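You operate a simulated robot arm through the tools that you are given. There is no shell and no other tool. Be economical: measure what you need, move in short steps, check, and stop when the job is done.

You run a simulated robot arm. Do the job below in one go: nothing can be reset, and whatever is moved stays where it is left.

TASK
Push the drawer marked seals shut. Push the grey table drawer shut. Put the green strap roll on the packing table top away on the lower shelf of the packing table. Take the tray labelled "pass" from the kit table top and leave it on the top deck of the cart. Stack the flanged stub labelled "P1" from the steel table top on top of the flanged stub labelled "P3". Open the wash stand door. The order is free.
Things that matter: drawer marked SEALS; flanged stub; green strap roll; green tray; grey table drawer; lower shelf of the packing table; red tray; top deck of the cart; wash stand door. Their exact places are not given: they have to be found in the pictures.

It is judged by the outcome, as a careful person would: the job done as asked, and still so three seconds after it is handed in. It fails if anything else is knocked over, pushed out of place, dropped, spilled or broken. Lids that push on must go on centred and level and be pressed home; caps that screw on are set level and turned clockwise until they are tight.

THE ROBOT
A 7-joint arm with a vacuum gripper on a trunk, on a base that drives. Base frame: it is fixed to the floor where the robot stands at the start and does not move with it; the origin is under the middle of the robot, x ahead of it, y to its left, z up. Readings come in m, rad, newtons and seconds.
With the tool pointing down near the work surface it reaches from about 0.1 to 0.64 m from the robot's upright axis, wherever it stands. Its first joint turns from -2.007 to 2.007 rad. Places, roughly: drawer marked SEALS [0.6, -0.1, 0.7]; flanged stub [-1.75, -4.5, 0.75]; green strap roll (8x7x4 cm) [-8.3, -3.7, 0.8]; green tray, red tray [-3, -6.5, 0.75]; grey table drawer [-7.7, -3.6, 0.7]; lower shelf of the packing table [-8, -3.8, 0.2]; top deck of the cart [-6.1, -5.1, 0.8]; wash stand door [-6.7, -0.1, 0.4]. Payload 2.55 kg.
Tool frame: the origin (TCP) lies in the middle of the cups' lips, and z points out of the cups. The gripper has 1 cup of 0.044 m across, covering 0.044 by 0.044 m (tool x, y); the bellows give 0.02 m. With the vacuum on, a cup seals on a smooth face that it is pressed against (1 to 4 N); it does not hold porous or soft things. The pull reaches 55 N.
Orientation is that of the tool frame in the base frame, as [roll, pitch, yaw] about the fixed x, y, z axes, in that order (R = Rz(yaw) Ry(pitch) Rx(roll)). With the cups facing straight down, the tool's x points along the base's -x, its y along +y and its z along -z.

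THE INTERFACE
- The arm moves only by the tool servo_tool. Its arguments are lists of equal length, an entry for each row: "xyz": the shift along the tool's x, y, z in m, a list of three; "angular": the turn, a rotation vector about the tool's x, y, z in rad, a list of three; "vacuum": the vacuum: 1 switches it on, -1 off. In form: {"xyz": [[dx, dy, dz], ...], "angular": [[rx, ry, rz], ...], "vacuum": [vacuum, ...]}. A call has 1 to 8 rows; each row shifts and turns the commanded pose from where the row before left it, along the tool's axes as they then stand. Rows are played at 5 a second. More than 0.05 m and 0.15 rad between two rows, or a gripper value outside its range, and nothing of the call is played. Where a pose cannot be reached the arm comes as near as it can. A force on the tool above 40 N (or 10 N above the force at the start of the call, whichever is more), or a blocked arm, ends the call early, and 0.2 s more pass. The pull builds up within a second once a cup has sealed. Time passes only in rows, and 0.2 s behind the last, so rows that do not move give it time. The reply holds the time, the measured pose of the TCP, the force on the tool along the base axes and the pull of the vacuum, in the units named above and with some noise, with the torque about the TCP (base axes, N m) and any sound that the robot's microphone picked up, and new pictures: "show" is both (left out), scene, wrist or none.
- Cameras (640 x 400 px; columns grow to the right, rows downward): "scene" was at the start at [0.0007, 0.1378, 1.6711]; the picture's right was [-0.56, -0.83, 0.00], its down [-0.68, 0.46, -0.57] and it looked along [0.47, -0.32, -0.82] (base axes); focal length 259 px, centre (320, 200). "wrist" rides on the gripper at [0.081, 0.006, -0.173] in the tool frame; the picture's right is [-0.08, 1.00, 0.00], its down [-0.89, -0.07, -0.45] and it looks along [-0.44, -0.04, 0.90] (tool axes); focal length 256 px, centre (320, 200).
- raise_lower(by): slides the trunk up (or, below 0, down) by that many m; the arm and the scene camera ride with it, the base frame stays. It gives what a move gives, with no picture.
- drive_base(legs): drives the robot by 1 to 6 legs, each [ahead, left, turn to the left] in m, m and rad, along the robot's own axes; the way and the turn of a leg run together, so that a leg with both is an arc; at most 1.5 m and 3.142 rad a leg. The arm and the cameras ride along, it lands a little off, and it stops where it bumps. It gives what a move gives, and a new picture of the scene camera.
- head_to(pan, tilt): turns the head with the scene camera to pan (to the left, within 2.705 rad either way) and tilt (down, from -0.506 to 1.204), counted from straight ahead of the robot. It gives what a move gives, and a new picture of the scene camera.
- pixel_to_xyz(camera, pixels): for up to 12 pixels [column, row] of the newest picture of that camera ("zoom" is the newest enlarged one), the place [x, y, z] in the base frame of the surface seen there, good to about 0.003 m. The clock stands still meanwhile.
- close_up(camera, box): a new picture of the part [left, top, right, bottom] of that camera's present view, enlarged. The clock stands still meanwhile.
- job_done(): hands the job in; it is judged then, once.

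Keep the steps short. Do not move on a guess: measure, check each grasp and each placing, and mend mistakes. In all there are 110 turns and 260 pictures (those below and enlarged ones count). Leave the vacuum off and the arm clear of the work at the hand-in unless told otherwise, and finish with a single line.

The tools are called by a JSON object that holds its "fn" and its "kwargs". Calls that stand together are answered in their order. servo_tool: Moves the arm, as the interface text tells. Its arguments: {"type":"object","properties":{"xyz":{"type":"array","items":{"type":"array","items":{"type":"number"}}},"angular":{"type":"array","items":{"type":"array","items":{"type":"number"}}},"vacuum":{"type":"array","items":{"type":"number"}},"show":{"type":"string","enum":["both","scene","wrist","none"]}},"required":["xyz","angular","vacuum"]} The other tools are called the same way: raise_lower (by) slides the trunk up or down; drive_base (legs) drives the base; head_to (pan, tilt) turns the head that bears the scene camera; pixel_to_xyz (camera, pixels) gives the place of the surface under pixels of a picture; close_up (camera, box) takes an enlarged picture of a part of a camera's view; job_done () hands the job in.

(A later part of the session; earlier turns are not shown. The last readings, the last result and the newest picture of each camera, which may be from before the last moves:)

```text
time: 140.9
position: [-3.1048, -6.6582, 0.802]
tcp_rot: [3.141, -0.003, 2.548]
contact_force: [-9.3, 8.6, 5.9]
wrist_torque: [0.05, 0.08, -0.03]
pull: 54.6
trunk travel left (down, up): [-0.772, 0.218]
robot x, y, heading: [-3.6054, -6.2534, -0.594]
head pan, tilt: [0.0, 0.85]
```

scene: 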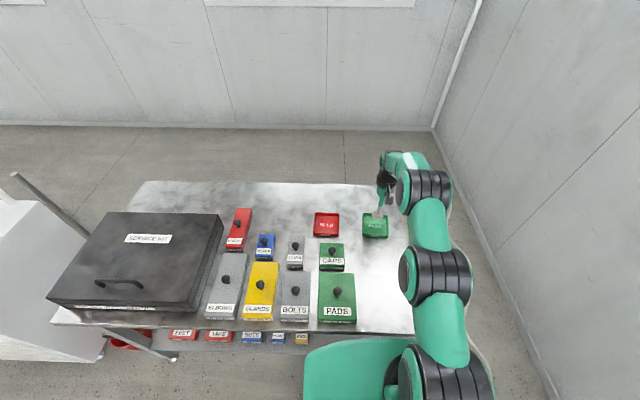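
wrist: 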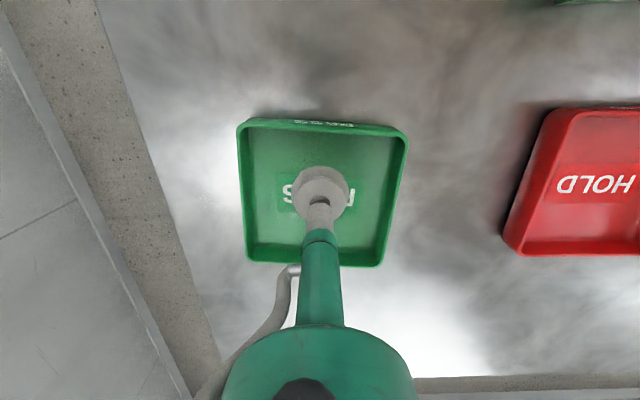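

Sealed. Lifting straight up, then back over the table.

{"fn": "servo_tool", "kwargs": {"xyz": [[0, 0, -0.02], [0, 0, -0.03], [0, 0, -0.03], [0.03, 0, -0.03], [0.04, 0, -0.02], [0.03, 0, -0.02], [0, 0, 0]], "angular": [[0, 0, 0], [0, 0, 0], [0, 0, 0], [0, 0, 0], [0, 0, 0], [0, 0, 0], [0, 0, 0]], "vacuum": [1, 1, 1, 1, 1, 1, 1]}}

```text
time: 142.6
position: [-3.1857, -6.6042, 0.952]
tcp_rot: [3.141, -0.003, 2.545]
contact_force: [1.0, 0.1, -1.9]
wrist_torque: [0.02, 0.06, 0.01]
pull: 55.2
trunk travel left (down, up): [-0.772, 0.218]
robot x, y, heading: [-3.6068, -6.2554, -0.596]
head pan, tilt: [0.0, 0.85]
```

scene: 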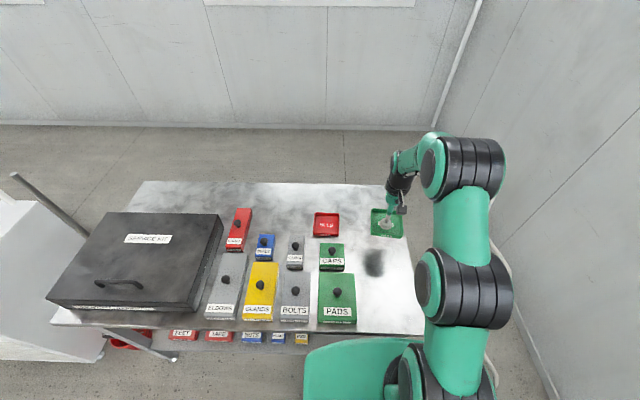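
wrist: 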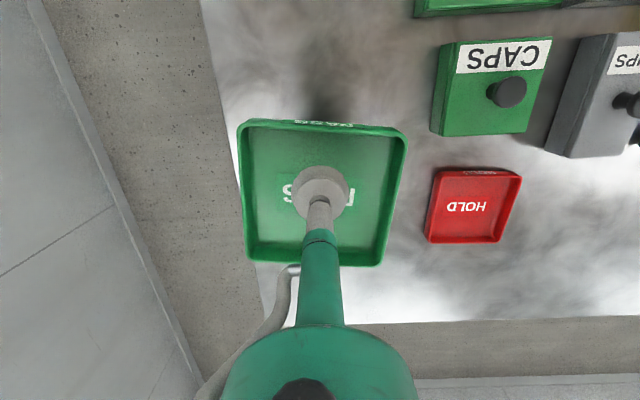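

Tray held level. I'll raise, back away, turn to face the far wall and shift along towards the cart.

{"fn": "raise_lower", "kwargs": {"by": 0.15}}

{"fn": "drive_base", "kwargs": {"legs": [[-0.55, 0.12, 0], [0, 0.25, 0], [0, 0, -1.602], [0, -0.9, 0]]}}

{"fn": "head_to", "kwargs": {"pan": -0.8, "tilt": 0.6}}

```text
time: 144.3
position: [-3.185, -6.6029, 1.1031]
tcp_rot: [3.142, -0.002, 2.547]
contact_force: [0.5, -0.3, -0.5]
wrist_torque: [0.02, -0.01, 0.02]
pull: 54.7
trunk travel left (down, up): [-0.922, 0.068]
robot x, y, heading: [-3.6058, -6.2605, -0.598]
head pan, tilt: [0.0, 0.85]
```

```text
time: 157.2
position: [-4.9369, -5.526, 1.1011]
tcp_rot: [3.141, -0.003, 0.949]
contact_force: [0.3, -0.1, -1.3]
wrist_torque: [-0.02, -0.01, 0.0]
pull: 55.3
trunk travel left (down, up): [-0.922, 0.068]
robot x, y, heading: [-4.5793, -5.1123, -2.195]
head pan, tilt: [0.0, 0.85]
```

scene: 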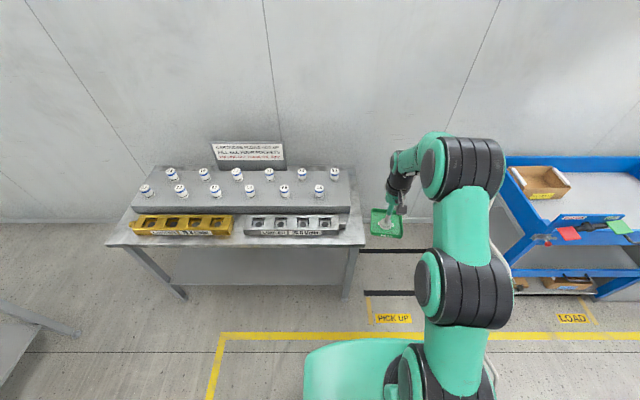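

```text
time: 158.3
position: [-4.9372, -5.5259, 1.1023]
tcp_rot: [-3.141, -0.002, 0.948]
contact_force: [0.0, 0.1, -1.4]
wrist_torque: [0.0, 0.0, 0.01]
pull: 54.9
trunk travel left (down, up): [-0.922, 0.068]
robot x, y, heading: [-4.579, -5.1142, -2.195]
head pan, tilt: [-0.799, 0.6]
```

scene: 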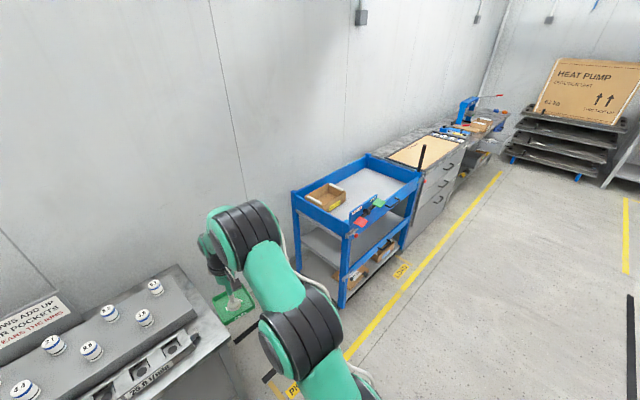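

The cart's top deck has a rim, a carton at the left and free space on the right. Measuring.

{"fn": "pixel_to_xyz", "kwargs": {"camera": "scene", "pixels": [[325, 195], [370, 185], [350, 208], [295, 195], [350, 228], [367, 157], [420, 175], [388, 195], [362, 220], [378, 203], [422, 150], [345, 300]]}}

{"fn": "close_up", "kwargs": {"camera": "scene", "box": [280, 130, 460, 250]}}

```text
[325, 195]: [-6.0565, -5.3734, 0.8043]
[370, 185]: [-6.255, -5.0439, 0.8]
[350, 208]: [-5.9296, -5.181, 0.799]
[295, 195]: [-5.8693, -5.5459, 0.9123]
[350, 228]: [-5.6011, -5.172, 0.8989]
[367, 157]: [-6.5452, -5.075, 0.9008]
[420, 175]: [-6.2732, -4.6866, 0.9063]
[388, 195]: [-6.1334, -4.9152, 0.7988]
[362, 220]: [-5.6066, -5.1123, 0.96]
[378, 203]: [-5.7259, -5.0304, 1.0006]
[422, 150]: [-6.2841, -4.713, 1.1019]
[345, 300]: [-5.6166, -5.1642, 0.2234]
```

```text
3.33 times, centred on (370, 190) of scene
```

zoom: 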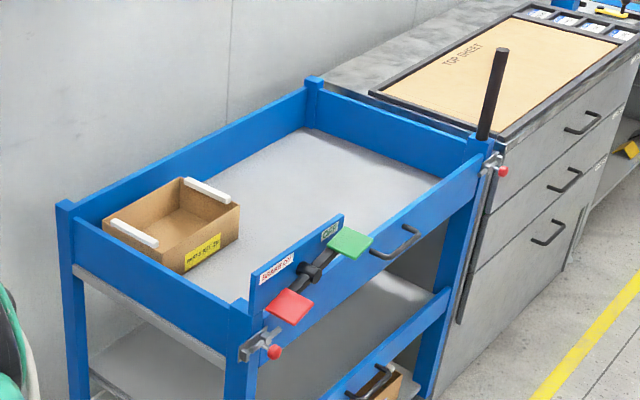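

The free deck floor (z 0.80) lies around n≈-2.0, t≈-7.72; the rim is 0.90, with a sign and handle post at the front corners. I'll shift right 1.25 m, then look.

{"fn": "drive_base", "kwargs": {"legs": [[0, -1.25, 0]]}}

{"fn": "head_to", "kwargs": {"pan": 0.05, "tilt": 0.8}}

```text
time: 164.6
position: [-5.9542, -4.7965, 1.102]
tcp_rot: [3.14, -0.004, 0.953]
contact_force: [0.4, 0.1, -2.1]
wrist_torque: [-0.03, -0.01, 0.0]
pull: 55.2
trunk travel left (down, up): [-0.922, 0.068]
robot x, y, heading: [-5.5969, -4.3834, -2.19]
head pan, tilt: [-0.799, 0.6]
```

scene: 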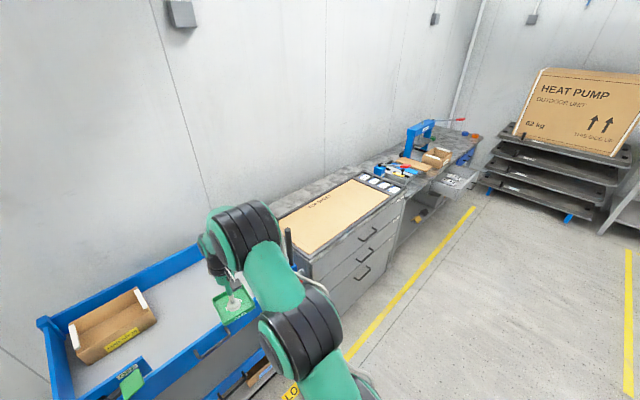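

```text
time: 165.8
position: [-5.9537, -4.7962, 1.1029]
tcp_rot: [-3.141, -0.004, 0.954]
contact_force: [-0.7, -0.3, -2.3]
wrist_torque: [0.01, -0.01, -0.01]
pull: 55.0
trunk travel left (down, up): [-0.922, 0.068]
robot x, y, heading: [-5.6027, -4.3796, -2.188]
head pan, tilt: [0.051, 0.799]
```

scene: 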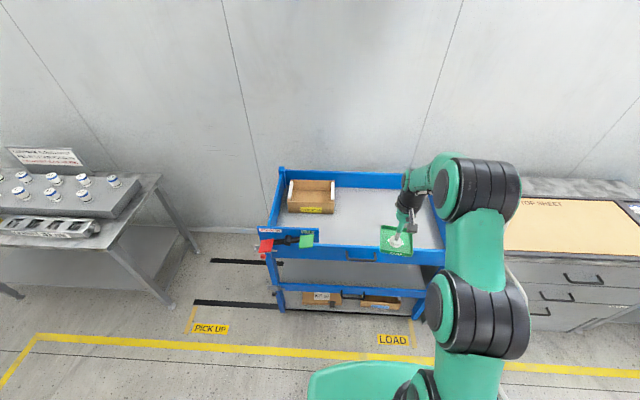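

TCP is at n=-2.0, t=-7.38. I'll drive ahead only 0.25 m so as not to bump the wheeled cart, and reach the rest with the arm.

{"fn": "drive_base", "kwargs": {"legs": [[0.25, 0, -0.008]]}}

{"fn": "raise_lower", "kwargs": {"by": -0.12}}

{"fn": "close_up", "kwargs": {"camera": "scene", "box": [240, 140, 480, 300]}}

```text
time: 167.6
position: [-6.1024, -4.9975, 1.1018]
tcp_rot: [3.14, -0.004, 0.947]
contact_force: [-0.3, 0.1, -1.3]
wrist_torque: [0.03, -0.01, 0.01]
pull: 55.2
trunk travel left (down, up): [-0.922, 0.068]
robot x, y, heading: [-5.7447, -4.5848, -2.194]
head pan, tilt: [0.051, 0.799]
```

scene: 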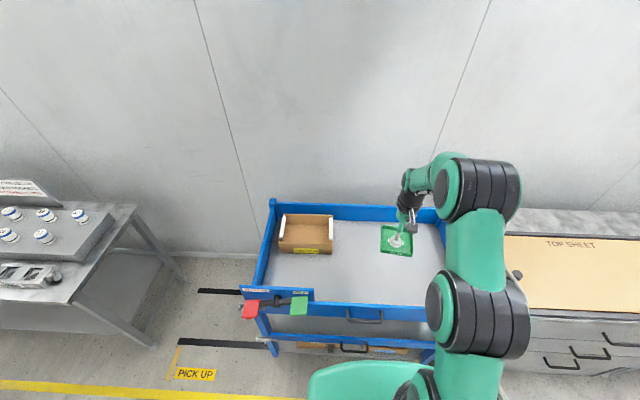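

```text
time: 169.1
position: [-6.101, -4.9947, 0.9827]
tcp_rot: [-3.141, -0.004, 0.947]
contact_force: [0.6, 0.0, -1.2]
wrist_torque: [0.01, 0.01, 0.01]
pull: 54.7
trunk travel left (down, up): [-0.802, 0.188]
robot x, y, heading: [-5.7411, -4.5839, -2.195]
head pan, tilt: [0.051, 0.799]
```

```text
2.50 times, centred on (360, 220) of scene
```

zoom: 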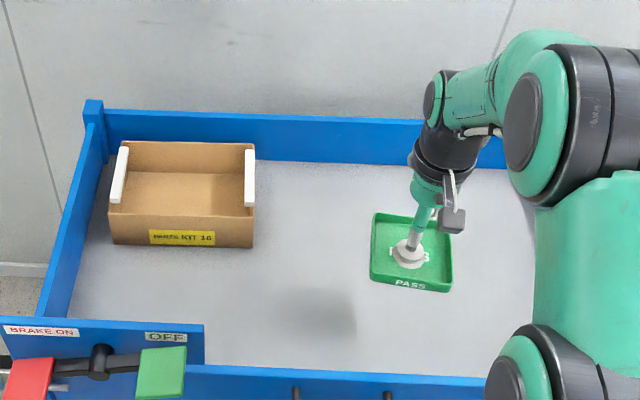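

The tray is inside the rim with free floor below. Extend 7 cm and lower.

{"fn": "servo_tool", "kwargs": {"xyz": [[-0.04, 0, 0], [-0.03, 0, 0], [0, 0, 0.04], [0, 0, 0.04], [0, 0, 0.04], [0, 0, 0.035], [0, 0, 0.01], [0, 0, 0]], "angular": [[0, 0, 0], [0, 0, 0], [0, 0, 0], [0, 0, 0], [0, 0, 0], [0, 0, 0], [0, 0, 0], [0, 0, 0]], "vacuum": [1, 1, 1, 1, 1, 1, 1, 1]}}

```text
time: 170.9
position: [-6.1419, -5.053, 0.817]
tcp_rot: [3.141, -0.004, 0.949]
contact_force: [0.0, 0.1, -1.9]
wrist_torque: [-0.04, 0.03, 0.02]
pull: 55.1
trunk travel left (down, up): [-0.802, 0.188]
robot x, y, heading: [-5.7436, -4.5828, -2.197]
head pan, tilt: [0.051, 0.799]
```

scene: 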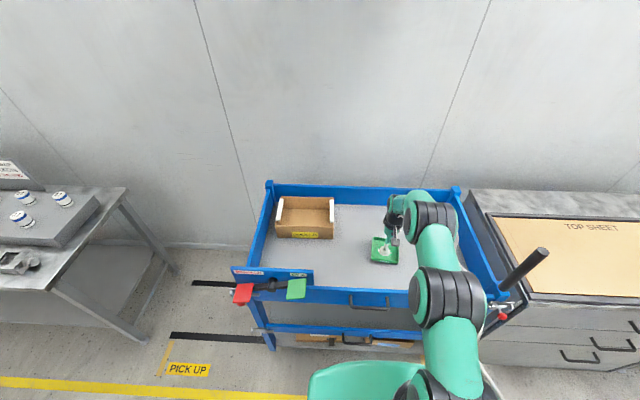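
wrist: 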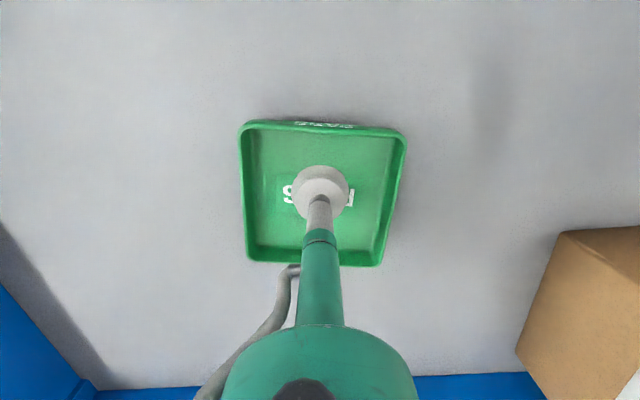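

{"fn": "servo_tool", "kwargs": {"xyz": [[0, 0, 0.006], [0, 0, 0.003], [0, 0, 0.002], [0, 0, 0.002], [0, 0, 0.001], [0, 0, 0]], "angular": [[0, 0, 0], [0, 0, 0], [0, 0, 0], [0, 0, 0], [0, 0, 0], [0, 0, 0]], "vacuum": [1, 1, 1, 1, 1, 1], "show": "none"}}

```text
time: 172.3
position: [-6.1395, -5.0517, 0.8038]
tcp_rot: [3.14, -0.004, 0.947]
contact_force: [6.9, 10.1, 4.1]
wrist_torque: [0.09, -0.04, -0.03]
pull: 55.0
trunk travel left (down, up): [-0.802, 0.188]
robot x, y, heading: [-5.7436, -4.5817, -2.19]
head pan, tilt: [0.051, 0.799]
```

In contact. Releasing and rising.

{"fn": "servo_tool", "kwargs": {"xyz": [[0, 0, 0], [0, 0, 0], [0, 0, 0], [0, 0, -0.005], [0, 0, -0.03], [0, 0, -0.04], [0, 0, -0.04], [0, 0, -0.04]], "angular": [[0, 0, 0], [0, 0, 0], [0, 0, 0], [0, 0, 0], [0, 0, 0], [0, 0, 0], [0, 0, 0], [0, 0, 0]], "vacuum": [-1, -1, -1, -1, -1, -1, -1, -1]}}

```text
time: 174.1
position: [-6.1407, -5.051, 0.9585]
tcp_rot: [3.14, -0.005, 0.948]
contact_force: [-0.3, 0.3, 0.0]
wrist_torque: [0.01, 0.0, 0.0]
pull: 0.2
trunk travel left (down, up): [-0.802, 0.188]
robot x, y, heading: [-5.7395, -4.5819, -2.196]
head pan, tilt: [0.051, 0.799]
```

scene: 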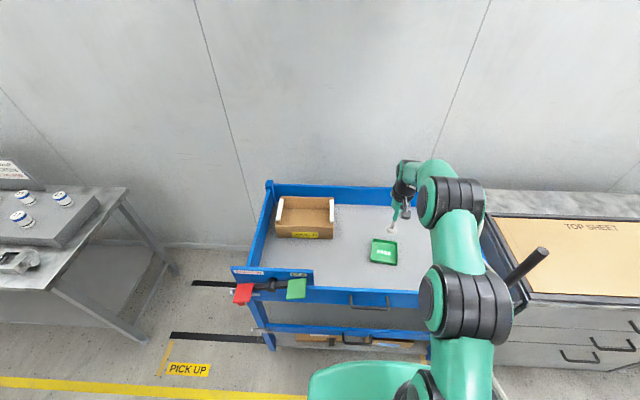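
wrist: 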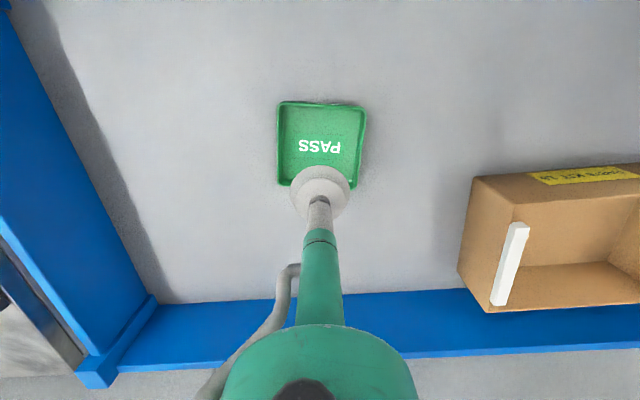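

Tray set. I'll raise, back off and look along to the packing table.

{"fn": "raise_lower", "kwargs": {"by": 0.12}}

{"fn": "drive_base", "kwargs": {"legs": [[-0.5, 0, 0], [0, -1.2, 0]]}}

{"fn": "head_to", "kwargs": {"pan": -0.6, "tilt": 0.65}}

```text
time: 175.6
position: [-6.1414, -5.0513, 1.0778]
tcp_rot: [3.142, -0.004, 0.948]
contact_force: [-0.6, 0.2, 0.2]
wrist_torque: [0.01, 0.0, 0.0]
pull: 0.1
trunk travel left (down, up): [-0.922, 0.068]
robot x, y, heading: [-5.7457, -4.5853, -2.199]
head pan, tilt: [0.051, 0.799]
```

```text
time: 184.2
position: [-6.8088, -3.9511, 1.0783]
tcp_rot: [3.14, -0.002, 0.951]
contact_force: [-0.8, -0.4, -0.2]
wrist_torque: [0.0, -0.01, -0.01]
pull: 0.0
trunk travel left (down, up): [-0.922, 0.068]
robot x, y, heading: [-6.4139, -3.4819, -2.19]
head pan, tilt: [0.051, 0.799]
```

scene: 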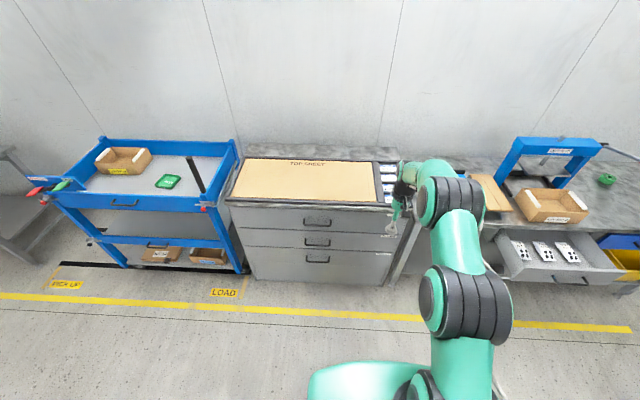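

```text
time: 185.2
position: [-6.8093, -3.9526, 1.0774]
tcp_rot: [-3.141, -0.003, 0.951]
contact_force: [-0.8, -0.1, 0.7]
wrist_torque: [0.0, -0.03, -0.03]
pull: 0.1
trunk travel left (down, up): [-0.922, 0.068]
robot x, y, heading: [-6.4087, -3.4823, -2.193]
head pan, tilt: [-0.6, 0.649]
```

scene: 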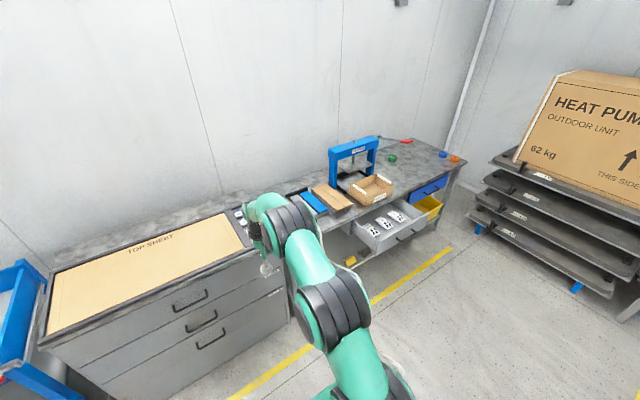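

The grey drawer stands open at (390,220), the green roll is at (392,157), and blue and yellow drawers are beyond. Zooming and measuring.

{"fn": "close_up", "kwargs": {"camera": "scene", "box": [300, 120, 480, 270]}}

{"fn": "pixel_to_xyz", "kwargs": {"camera": "scene", "pixels": [[373, 252], [425, 217], [400, 237], [392, 157], [443, 155], [456, 158], [440, 200], [425, 187], [365, 225], [350, 262], [480, 232], [462, 160]]}}

```text
2.67 times, centred on (390, 195) of scene
```

zoom: 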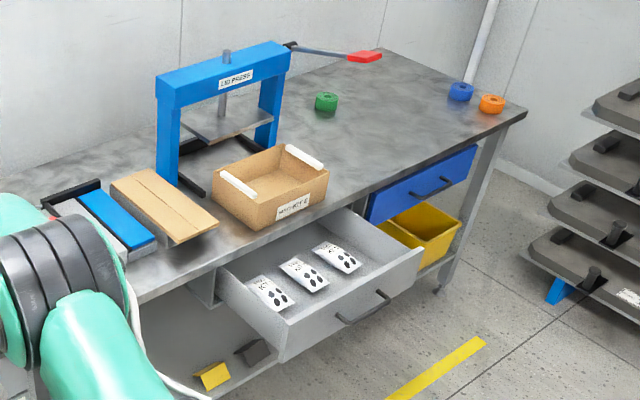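

```text
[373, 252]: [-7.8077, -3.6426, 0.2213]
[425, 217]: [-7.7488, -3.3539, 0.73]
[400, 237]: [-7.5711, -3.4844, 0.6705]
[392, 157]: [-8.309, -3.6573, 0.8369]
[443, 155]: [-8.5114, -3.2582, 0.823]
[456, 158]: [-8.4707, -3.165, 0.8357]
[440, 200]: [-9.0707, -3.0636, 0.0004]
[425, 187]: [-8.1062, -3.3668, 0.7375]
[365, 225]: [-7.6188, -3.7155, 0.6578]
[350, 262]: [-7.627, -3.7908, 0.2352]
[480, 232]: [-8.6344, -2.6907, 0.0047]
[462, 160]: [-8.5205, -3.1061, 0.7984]
```

I'll drive right so that I face the open grey drawer.

{"fn": "drive_base", "kwargs": {"legs": [[0, -0.95, 0]]}}

{"fn": "head_to", "kwargs": {"pan": 0.0, "tilt": 0.8}}

{"fn": "close_up", "kwargs": {"camera": "scene", "box": [160, 120, 480, 320]}}

```text
time: 190.2
position: [-7.5848, -3.3945, 1.0766]
tcp_rot: [3.138, -0.004, 0.951]
contact_force: [0.2, 0.2, -0.3]
wrist_torque: [0.03, 0.02, -0.02]
pull: 0.0
trunk travel left (down, up): [-0.922, 0.068]
robot x, y, heading: [-7.1871, -2.9264, -2.194]
head pan, tilt: [-0.6, 0.649]
```

scene: 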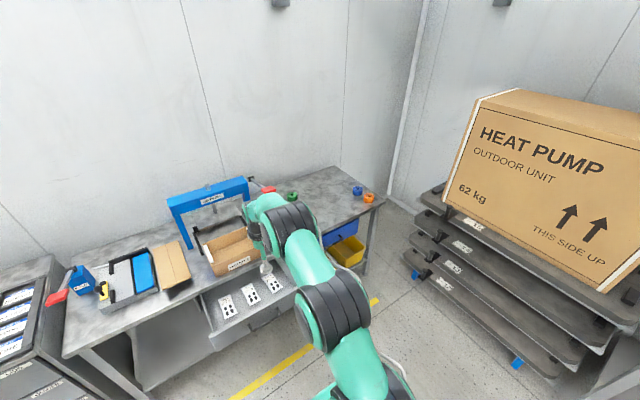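

```text
time: 191.2
position: [-7.5841, -3.3959, 1.078]
tcp_rot: [-3.141, -0.004, 0.953]
contact_force: [-0.5, -0.5, 0.6]
wrist_torque: [-0.01, -0.01, -0.01]
pull: 0.0
trunk travel left (down, up): [-0.922, 0.068]
robot x, y, heading: [-7.1871, -2.9265, -2.192]
head pan, tilt: [0.0, 0.799]
```

scene: 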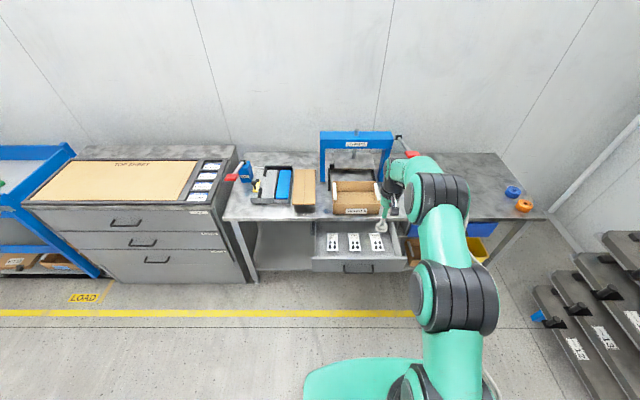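

```text
2.00 times, centred on (320, 220) of scene
```

zoom: 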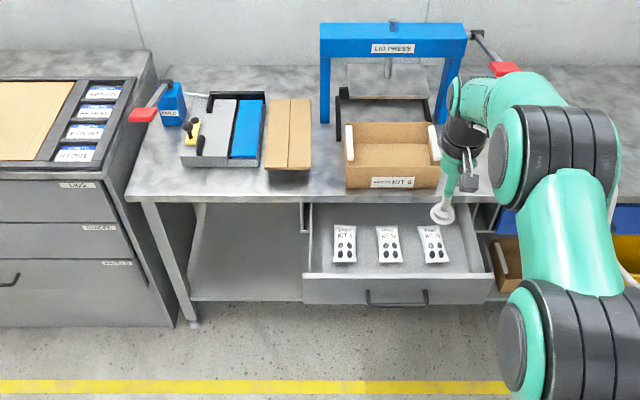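

{"fn": "pixel_to_xyz", "kwargs": {"camera": "zoom", "pixels": [[305, 275], [493, 275], [340, 292], [460, 292], [397, 300], [240, 200], [345, 190], [240, 270], [240, 297], [205, 295], [240, 240], [330, 292]]}}

{"fn": "pixel_to_xyz", "kwargs": {"camera": "scene", "pixels": [[448, 230], [350, 262], [388, 262], [255, 270], [290, 255], [270, 240]]}}

```text
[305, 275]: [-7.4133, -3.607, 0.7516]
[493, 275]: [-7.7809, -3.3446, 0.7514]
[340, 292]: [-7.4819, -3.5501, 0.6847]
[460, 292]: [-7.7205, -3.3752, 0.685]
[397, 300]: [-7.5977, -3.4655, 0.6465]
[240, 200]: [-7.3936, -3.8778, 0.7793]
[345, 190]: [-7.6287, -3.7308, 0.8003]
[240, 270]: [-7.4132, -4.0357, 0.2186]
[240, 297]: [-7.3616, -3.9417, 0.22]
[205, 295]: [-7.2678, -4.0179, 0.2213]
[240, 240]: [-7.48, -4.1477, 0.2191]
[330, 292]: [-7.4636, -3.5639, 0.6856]
```

```text
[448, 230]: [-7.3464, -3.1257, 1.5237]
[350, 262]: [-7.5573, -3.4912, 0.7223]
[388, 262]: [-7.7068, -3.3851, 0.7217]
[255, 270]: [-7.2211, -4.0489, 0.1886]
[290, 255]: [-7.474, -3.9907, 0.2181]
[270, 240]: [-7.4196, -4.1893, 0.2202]
```

The grey drawer's face is at t=-7.27, n -3.88 to -4.33, top 0.75; closed would be t≈-7.49. I'll back off 0.2 m and tip the tool forward as before.

{"fn": "drive_base", "kwargs": {"legs": [[-0.2, 0, 0]]}}

{"fn": "servo_tool", "kwargs": {"xyz": [[0, 0, 0], [0, 0, 0], [0, 0, 0], [0, 0, 0], [0, 0, 0], [0, 0, 0], [0, 0, 0], [0, 0, 0]], "angular": [[0, -0.15, 0], [0, -0.15, 0], [0, -0.15, 0], [0, -0.15, 0], [0, -0.15, 0], [0, -0.15, 0], [0, -0.15, 0], [0, -0.15, 0]], "vacuum": [-1, -1, -1, -1, -1, -1, -1, -1], "show": "none"}}

{"fn": "servo_tool", "kwargs": {"xyz": [[0, 0, 0], [0, 0, 0], [0, 0, 0], [0, 0, 0]], "angular": [[0, -0.12, 0], [0, -0.12, 0], [0, -0.1, 0], [0, 0, 0]], "vacuum": [-1, -1, -1, -1], "show": "none"}}

```text
time: 192.8
position: [-7.4692, -3.2351, 1.0771]
tcp_rot: [-3.141, -0.004, 0.95]
contact_force: [-0.2, 1.2, 0.9]
wrist_torque: [0.01, -0.01, -0.03]
pull: 0.0
trunk travel left (down, up): [-0.922, 0.068]
robot x, y, heading: [-7.0735, -2.7685, -2.191]
head pan, tilt: [0.0, 0.799]
```

scene: 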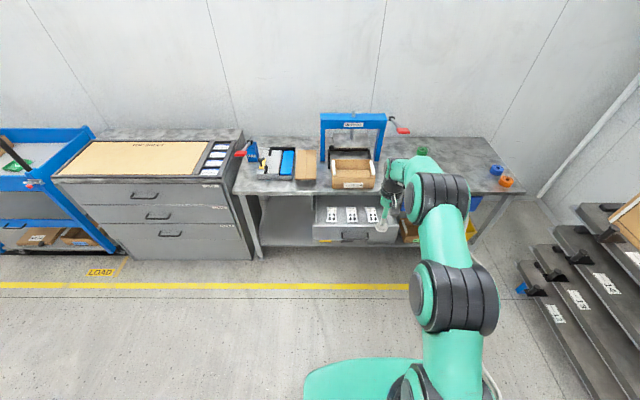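

```text
time: 194.6
position: [-7.4511, -3.2442, 1.0741]
tcp_rot: [3.065, 0.791, 0.948]
contact_force: [0.6, -0.4, -0.5]
wrist_torque: [0.04, -0.03, 0.01]
pull: 0.0
out of reach, approached as far as the arm can: row 6, 7, 8
trunk travel left (down, up): [-0.922, 0.068]
robot x, y, heading: [-7.072, -2.7666, -2.196]
head pan, tilt: [0.0, 0.799]
```

```text
time: 195.6
position: [-7.4737, -3.235, 1.0795]
tcp_rot: [3.066, 1.21, 0.896]
contact_force: [0.5, 0.0, -0.1]
wrist_torque: [-0.02, -0.01, -0.01]
pull: 0.1
out of reach, approached as far as the arm can: row 2, 3
trunk travel left (down, up): [-0.922, 0.068]
robot x, y, heading: [-7.0732, -2.7676, -2.194]
head pan, tilt: [0.0, 0.799]
```

{"fn": "servo_tool", "kwargs": {"xyz": [[-0.01, 0, 0.03], [-0.01, 0, 0.02], [0, 0, 0], [0, 0, 0]], "angular": [[0, 0, 0], [0, -0.1, 0], [0, -0.1, 0], [0, 0, 0]], "vacuum": [-1, -1, -1, -1], "show": "none"}}

{"fn": "raise_lower", "kwargs": {"by": -0.35}}

{"fn": "head_to", "kwargs": {"pan": 0.0, "tilt": 0.7}}

```text
time: 196.6
position: [-7.5246, -3.2784, 1.0824]
tcp_rot: [3.053, 1.406, 0.879]
contact_force: [-0.7, -0.2, -0.5]
wrist_torque: [-0.01, -0.02, 0.01]
pull: 0.1
out of reach, approached as far as the arm can: row 1, 2, 3
trunk travel left (down, up): [-0.922, 0.068]
robot x, y, heading: [-7.0707, -2.763, -2.191]
head pan, tilt: [0.0, 0.799]
```

```text
time: 200.0
position: [-7.5247, -3.2782, 0.7332]
tcp_rot: [3.052, 1.407, 0.88]
contact_force: [-0.8, -0.7, 0.9]
wrist_torque: [-0.01, 0.0, 0.01]
pull: 0.0
trunk travel left (down, up): [-0.572, 0.418]
robot x, y, heading: [-7.0729, -2.7656, -2.192]
head pan, tilt: [0.0, 0.799]
```

```text
time: 200.7
position: [-7.5248, -3.2773, 0.7334]
tcp_rot: [3.053, 1.407, 0.88]
contact_force: [-0.5, 0.0, -0.4]
wrist_torque: [-0.02, -0.01, -0.01]
pull: 0.1
trunk travel left (down, up): [-0.572, 0.418]
robot x, y, heading: [-7.0732, -2.7674, -2.19]
head pan, tilt: [0.0, 0.7]
```

scene: 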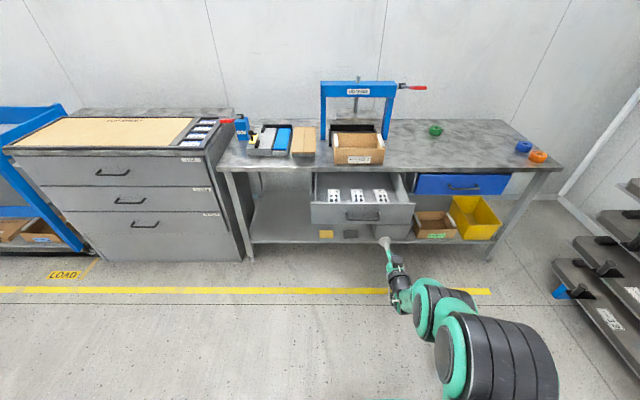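

{"fn": "close_up", "kwargs": {"camera": "scene", "box": [300, 170, 430, 260]}}

{"fn": "pixel_to_xyz", "kwargs": {"camera": "scene", "pixels": [[362, 219], [347, 213], [378, 213], [314, 205], [412, 206], [314, 221], [400, 222], [400, 210]]}}

```text
4.44 times, centred on (365, 215) of scene
```

zoom: 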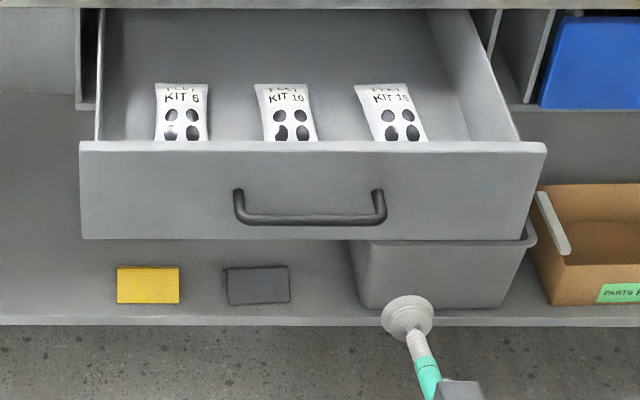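

```text
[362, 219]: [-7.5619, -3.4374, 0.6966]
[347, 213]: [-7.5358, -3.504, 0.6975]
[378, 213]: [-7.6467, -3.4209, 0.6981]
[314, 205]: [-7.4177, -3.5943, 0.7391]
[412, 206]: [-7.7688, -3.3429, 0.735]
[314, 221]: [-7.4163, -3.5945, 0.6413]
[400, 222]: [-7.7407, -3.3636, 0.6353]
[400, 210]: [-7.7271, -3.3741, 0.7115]
```

The handle spans n -4.03 to -4.18 at z 0.697. I'll use the flat face right of it, at n≈-4.25, z≈0.70, and come up to 2 cm short of it.

{"fn": "raise_lower", "kwargs": {"by": -0.03}}

{"fn": "drive_base", "kwargs": {"legs": [[0.0, -0.09, 0], [0.165, 0, 0]]}}

{"fn": "close_up", "kwargs": {"camera": "scene", "box": [300, 170, 460, 280]}}

```text
time: 201.4
position: [-7.5241, -3.2777, 0.7024]
tcp_rot: [3.053, 1.408, 0.879]
contact_force: [-0.5, -0.3, 0.5]
wrist_torque: [-0.01, -0.03, 0.01]
pull: 0.1
trunk travel left (down, up): [-0.542, 0.448]
robot x, y, heading: [-7.0715, -2.7692, -2.197]
head pan, tilt: [0.0, 0.7]
```

```text
time: 203.6
position: [-7.6916, -3.3629, 0.7013]
tcp_rot: [3.052, 1.404, 0.883]
contact_force: [0.1, -0.1, -0.6]
wrist_torque: [-0.01, 0.02, -0.02]
pull: 0.1
trunk travel left (down, up): [-0.542, 0.448]
robot x, y, heading: [-7.2437, -2.851, -2.186]
head pan, tilt: [0.0, 0.7]
```

scene: 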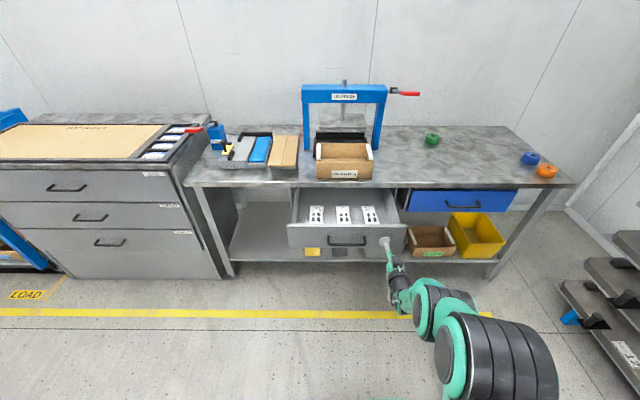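

```text
3.64 times, centred on (380, 225) of scene
```

zoom: 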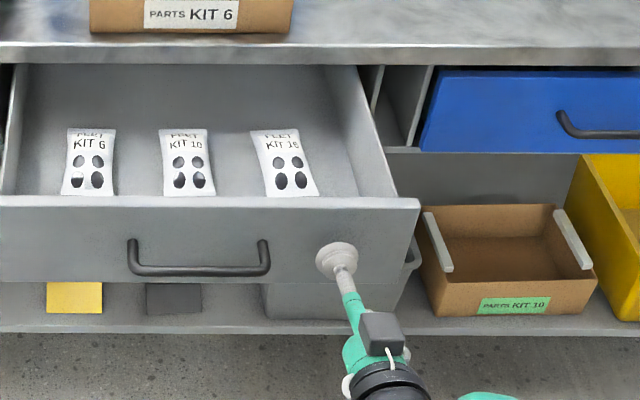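

Good position. Pushing 0.19 m.

{"fn": "drive_base", "kwargs": {"legs": [[0.1, 0, 0], [0.1, 0, 0]]}}

{"fn": "close_up", "kwargs": {"camera": "scene", "box": [280, 180, 480, 310]}}

```text
time: 205.5
position: [-7.8087, -3.5256, 0.7025]
tcp_rot: [3.052, 1.405, 0.886]
contact_force: [0.0, 1.2, 0.2]
wrist_torque: [-0.01, -0.02, 0.01]
pull: 0.1
trunk travel left (down, up): [-0.542, 0.448]
robot x, y, heading: [-7.3566, -3.0146, -2.188]
head pan, tilt: [0.0, 0.7]
```

scene: 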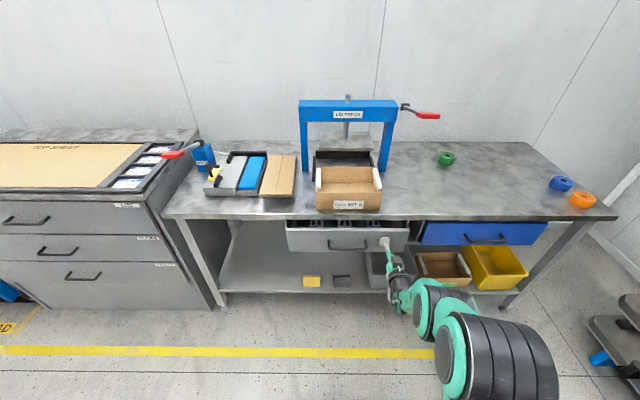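

```text
3.08 times, centred on (380, 245) of scene
```

zoom: 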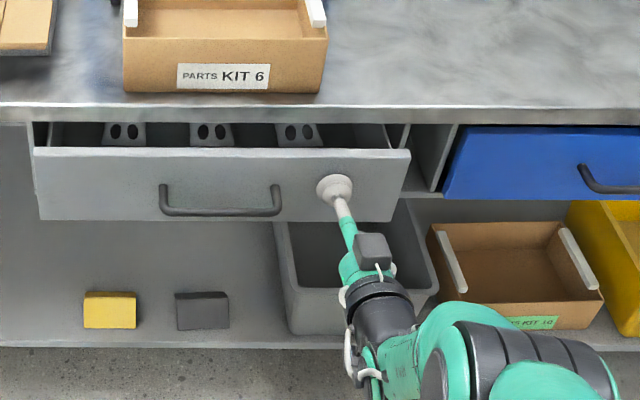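

t=-7.444; about 5 cm to go.

{"fn": "drive_base", "kwargs": {"legs": [[0.043, 0, 0]]}}

{"fn": "servo_tool", "kwargs": {"xyz": [[0, 0, 0.005], [0, 0, 0.005], [0, 0, 0.005], [0, 0, 0.005], [0, 0, 0.005], [0, 0, 0]], "angular": [[0, 0, 0], [0, 0, 0], [0, 0, 0], [0, 0, 0], [0, 0, 0], [0, 0, 0]], "vacuum": [-1, -1, -1, -1, -1, -1], "show": "scene"}}

{"fn": "pixel_to_xyz", "kwargs": {"camera": "scene", "pixels": [[310, 245], [370, 250], [440, 240]]}}

```text
time: 206.4
position: [-7.8318, -3.5606, 0.7033]
tcp_rot: [3.053, 1.404, 0.885]
contact_force: [-0.2, -0.8, -0.7]
wrist_torque: [0.0, 0.02, 0.0]
pull: 0.1
trunk travel left (down, up): [-0.542, 0.448]
robot x, y, heading: [-7.3792, -3.0442, -2.189]
head pan, tilt: [0.0, 0.7]
```

scene: 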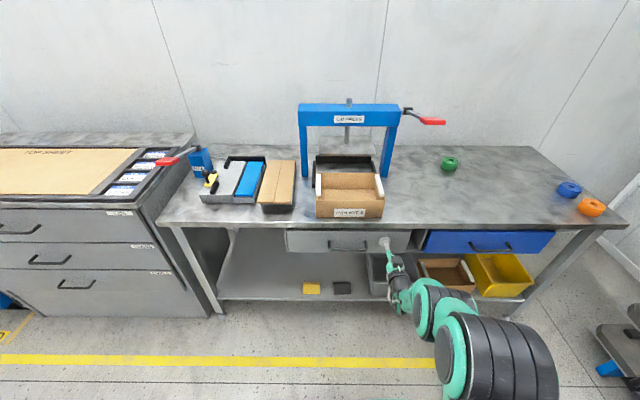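

```text
time: 207.8
position: [-7.8467, -3.5814, 0.6991]
tcp_rot: [3.049, 1.405, 0.881]
contact_force: [3.4, 5.6, -1.7]
wrist_torque: [-0.06, 0.09, 0.04]
pull: 0.0
trunk travel left (down, up): [-0.542, 0.448]
robot x, y, heading: [-7.385, -3.0477, -2.186]
head pan, tilt: [0.0, 0.7]
```

scene: 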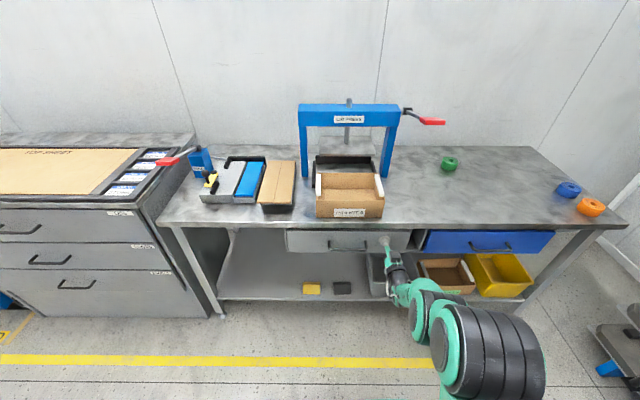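

```text
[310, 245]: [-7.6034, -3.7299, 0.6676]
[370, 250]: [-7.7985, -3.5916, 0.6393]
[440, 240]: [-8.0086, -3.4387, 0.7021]
```

Face t=-7.49, the same as the closed blue drawer, with a 6 N reaction, so it is closed. Backing off and looking at the green roll and the shelf.

{"fn": "drive_base", "kwargs": {"legs": [[-0.3, 0, 0]]}}

{"fn": "close_up", "kwargs": {"camera": "scene", "box": [400, 110, 500, 190]}}

{"fn": "close_up", "kwargs": {"camera": "scene", "box": [180, 160, 560, 300]}}

```text
time: 209.8
position: [-7.6718, -3.3363, 0.6983]
tcp_rot: [3.052, 1.408, 0.884]
contact_force: [-0.8, 0.3, -0.1]
wrist_torque: [-0.02, 0.02, -0.01]
pull: 0.1
trunk travel left (down, up): [-0.542, 0.448]
robot x, y, heading: [-7.2045, -2.8043, -2.191]
head pan, tilt: [0.0, 0.7]
```

scene: 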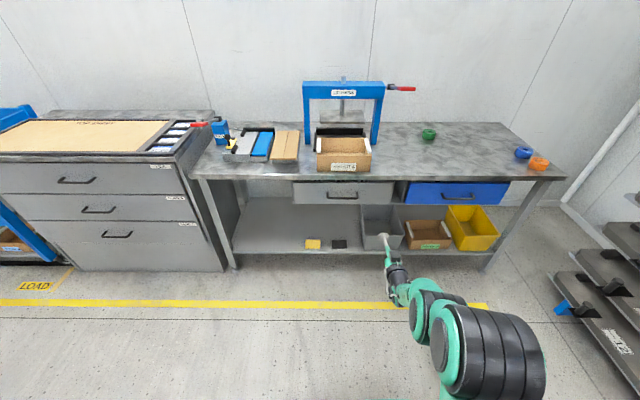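

```text
5.00 times, centred on (450, 150) of scene
```

zoom: 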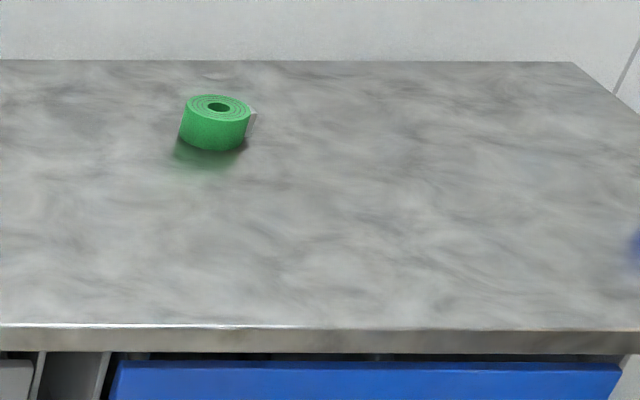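

```text
1.68 times, centred on (370, 230) of scene
```

zoom: 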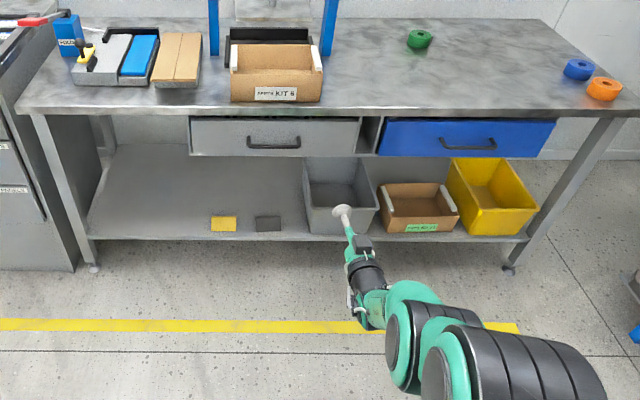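

The roll lies flat, about 7 cm across with a small core hole. The left bay of the lower shelf is free. I'll raise the trunk, straighten the tool, and measure roll, lever and shelf.

{"fn": "pixel_to_xyz", "kwargs": {"camera": "scene", "pixels": [[428, 131], [411, 88], [390, 88], [422, 134], [435, 134], [428, 139], [250, 245], [250, 220], [235, 265], [270, 252], [305, 246], [520, 152]]}}

{"fn": "raise_lower", "kwargs": {"by": 0.35}}

{"fn": "servo_tool", "kwargs": {"xyz": [[0, 0, 0], [0, 0, 0], [0, 0, 0], [0, 0, 0], [0, 0, 0], [0, 0, 0], [0, 0, 0], [0, 0, 0]], "angular": [[0, 0.15, 0], [0, 0.15, 0], [0, 0.15, 0], [0, 0.15, 0], [0, 0.15, 0], [0, 0.15, 0], [0, 0.15, 0], [0, 0.15, 0]], "vacuum": [-1, -1, -1, -1, -1, -1, -1, -1], "show": "none"}}

{"fn": "servo_tool", "kwargs": {"xyz": [[0.03, 0, 0], [0.03, 0, 0], [0.03, 0, 0], [0, 0, 0]], "angular": [[0, 0.15, 0], [0, 0.05, 0], [0, 0, 0], [0, 0, 0]], "vacuum": [-1, -1, -1, -1], "show": "none"}}

```text
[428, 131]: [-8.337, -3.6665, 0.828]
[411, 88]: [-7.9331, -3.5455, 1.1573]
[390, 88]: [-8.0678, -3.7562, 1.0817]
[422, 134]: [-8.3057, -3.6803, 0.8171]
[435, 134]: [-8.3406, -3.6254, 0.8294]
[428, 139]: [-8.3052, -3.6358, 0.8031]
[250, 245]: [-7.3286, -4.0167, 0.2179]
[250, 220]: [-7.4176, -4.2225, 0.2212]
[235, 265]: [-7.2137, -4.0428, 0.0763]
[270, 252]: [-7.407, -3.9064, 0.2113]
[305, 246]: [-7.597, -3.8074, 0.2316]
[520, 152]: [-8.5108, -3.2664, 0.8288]
```

```text
time: 213.2
position: [-7.6719, -3.3367, 1.0492]
tcp_rot: [3.051, 1.407, 0.884]
contact_force: [0.6, 0.1, 1.4]
wrist_torque: [0.03, 0.0, -0.02]
pull: 0.1
trunk travel left (down, up): [-0.892, 0.098]
robot x, y, heading: [-7.2068, -2.8041, -2.183]
head pan, tilt: [0.0, 0.7]
```

```text
time: 215.0
position: [-7.6699, -3.3467, 1.0524]
tcp_rot: [3.105, 0.277, 0.979]
contact_force: [-0.7, -0.4, 0.2]
wrist_torque: [0.01, 0.01, -0.03]
pull: 0.0
out of reach, approached as far as the arm can: row 6
trunk travel left (down, up): [-0.892, 0.098]
robot x, y, heading: [-7.2106, -2.803, -2.189]
head pan, tilt: [0.0, 0.7]
```

```text
time: 216.0
position: [-7.6202, -3.2713, 1.0375]
tcp_rot: [3.105, 0.079, 0.985]
contact_force: [-1.0, -0.5, 0.5]
wrist_torque: [0.0, 0.0, 0.02]
pull: 0.0
trunk travel left (down, up): [-0.892, 0.098]
robot x, y, heading: [-7.2079, -2.8029, -2.184]
head pan, tilt: [0.0, 0.7]
```

Roll centre ≈(-8.322,-3.655), top ~0.84. Driving right, then ahead to bring the tool over it.

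{"fn": "drive_base", "kwargs": {"legs": [[0, -0.37, 0], [0.6, 0, -0.01]]}}

{"fn": "close_up", "kwargs": {"camera": "wrist", "box": [0, 0, 640, 400]}}

```text
time: 221.4
position: [-8.2791, -3.5403, 1.0373]
tcp_rot: [3.105, 0.08, 0.976]
contact_force: [-0.5, 0.3, 0.2]
wrist_torque: [0.0, 0.0, 0.04]
pull: 0.1
trunk travel left (down, up): [-0.892, 0.098]
robot x, y, heading: [-7.8634, -3.0778, -2.199]
head pan, tilt: [0.0, 0.7]
```

scene: 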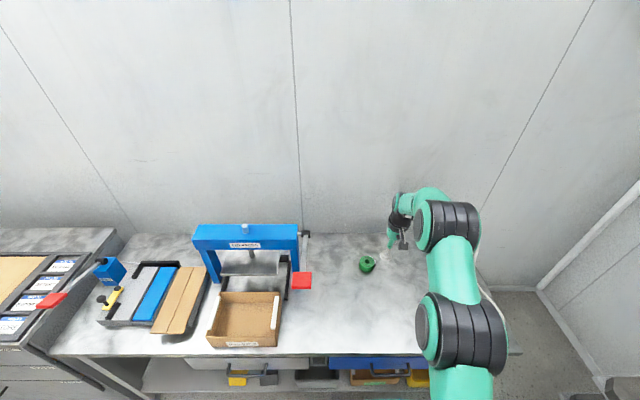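

```text
1.00 times, centred on (320, 200) of wrist (not enlarged: the box is as wide or as high as the picture)
```

zoom: 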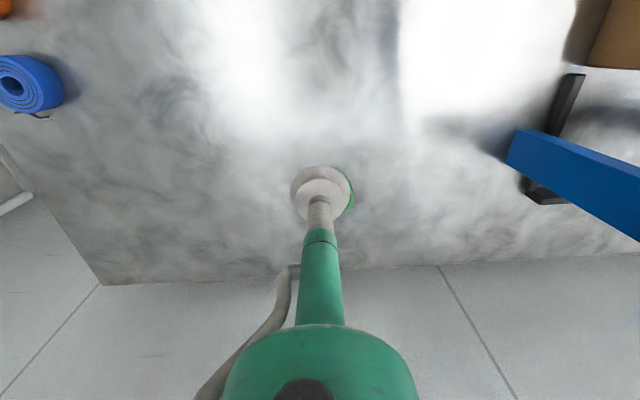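

{"fn": "drive_base", "kwargs": {"legs": [[0.1, 0, 0]]}}

{"fn": "raise_lower", "kwargs": {"by": -0.12}}

{"fn": "head_to", "kwargs": {"pan": -0.1, "tilt": 0.8}}

{"fn": "close_up", "kwargs": {"camera": "scene", "box": [350, 180, 450, 280]}}

```text
time: 222.6
position: [-8.3397, -3.6199, 1.0379]
tcp_rot: [3.104, 0.078, 0.976]
contact_force: [-0.3, 0.3, -0.1]
wrist_torque: [0.01, -0.03, 0.02]
pull: 0.0
trunk travel left (down, up): [-0.892, 0.098]
robot x, y, heading: [-7.9228, -3.1556, -2.2]
head pan, tilt: [0.0, 0.7]
```

scene: 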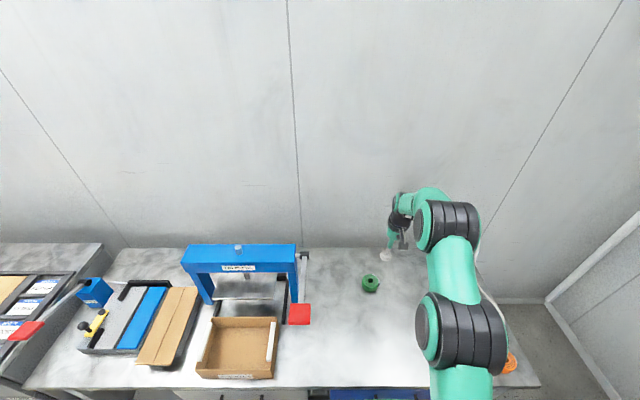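

```text
time: 224.1
position: [-8.339, -3.6204, 0.9185]
tcp_rot: [3.105, 0.079, 0.977]
contact_force: [0.4, -0.5, -0.8]
wrist_torque: [0.02, -0.02, -0.02]
pull: 0.1
trunk travel left (down, up): [-0.772, 0.218]
robot x, y, heading: [-7.9192, -3.1571, -2.199]
head pan, tilt: [0.0, 0.7]
```

```text
time: 224.7
position: [-8.3381, -3.6196, 0.9171]
tcp_rot: [3.103, 0.08, 0.976]
contact_force: [0.0, -0.9, -0.4]
wrist_torque: [0.03, 0.03, -0.01]
pull: 0.0
trunk travel left (down, up): [-0.772, 0.218]
robot x, y, heading: [-7.9223, -3.1563, -2.198]
head pan, tilt: [-0.099, 0.799]
```

scene: 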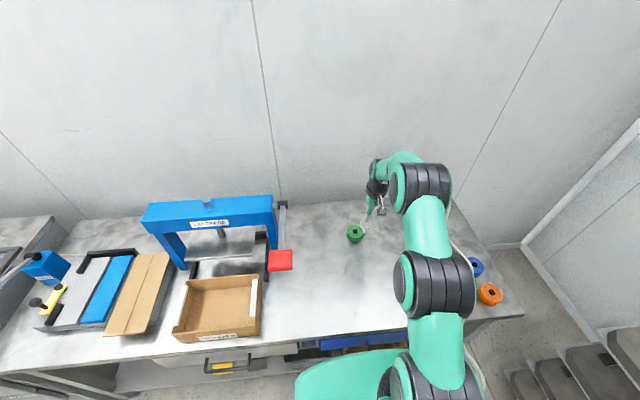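

```text
4.00 times, centred on (400, 230) of scene
```

zoom: 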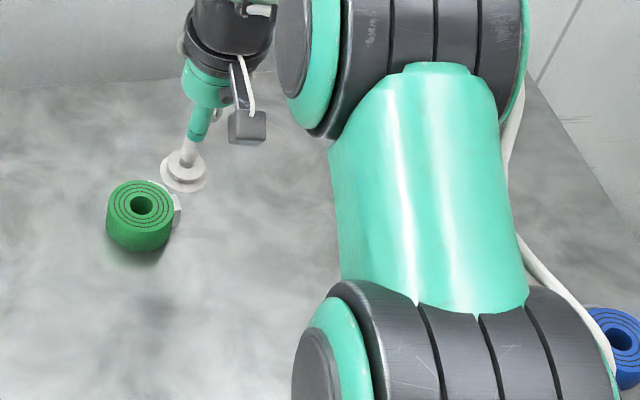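

A white plate is attached to the roll's side. A closer look.

{"fn": "close_up", "kwargs": {"camera": "scene", "box": [343, 222, 371, 246]}}

{"fn": "close_up", "kwargs": {"camera": "wrist", "box": [270, 120, 400, 220]}}

{"fn": "close_up", "kwargs": {"camera": "scene", "box": [465, 250, 510, 310]}}

```text
16.00 times, centred on (357, 234) of scene
```

zoom: 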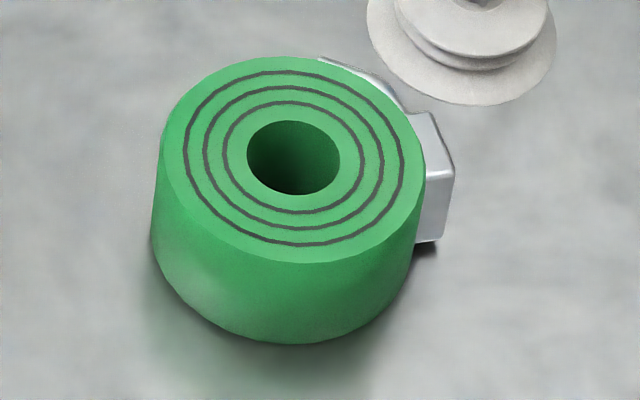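

```text
4.00 times, centred on (335, 170) of wrist
```

zoom: 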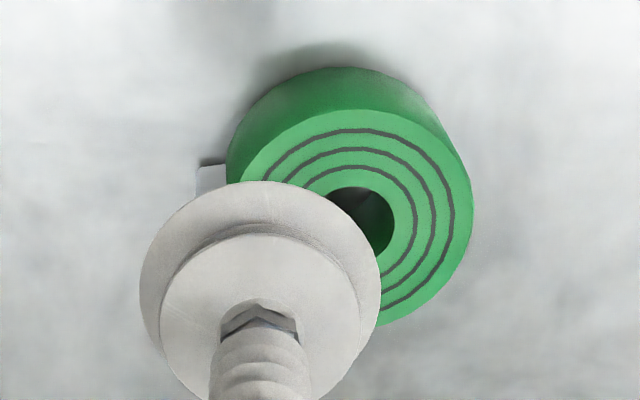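

```text
6.67 times, centred on (488, 280) of scene
```

zoom: 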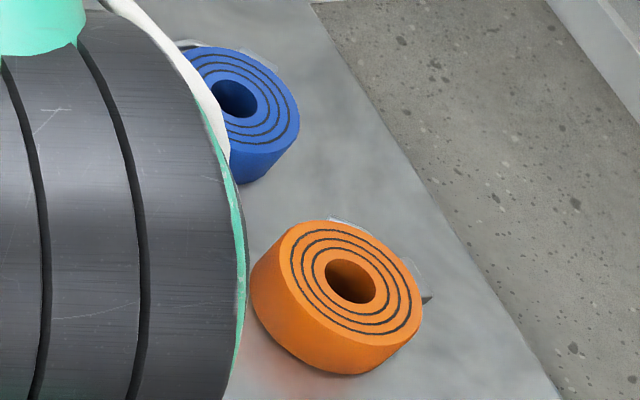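

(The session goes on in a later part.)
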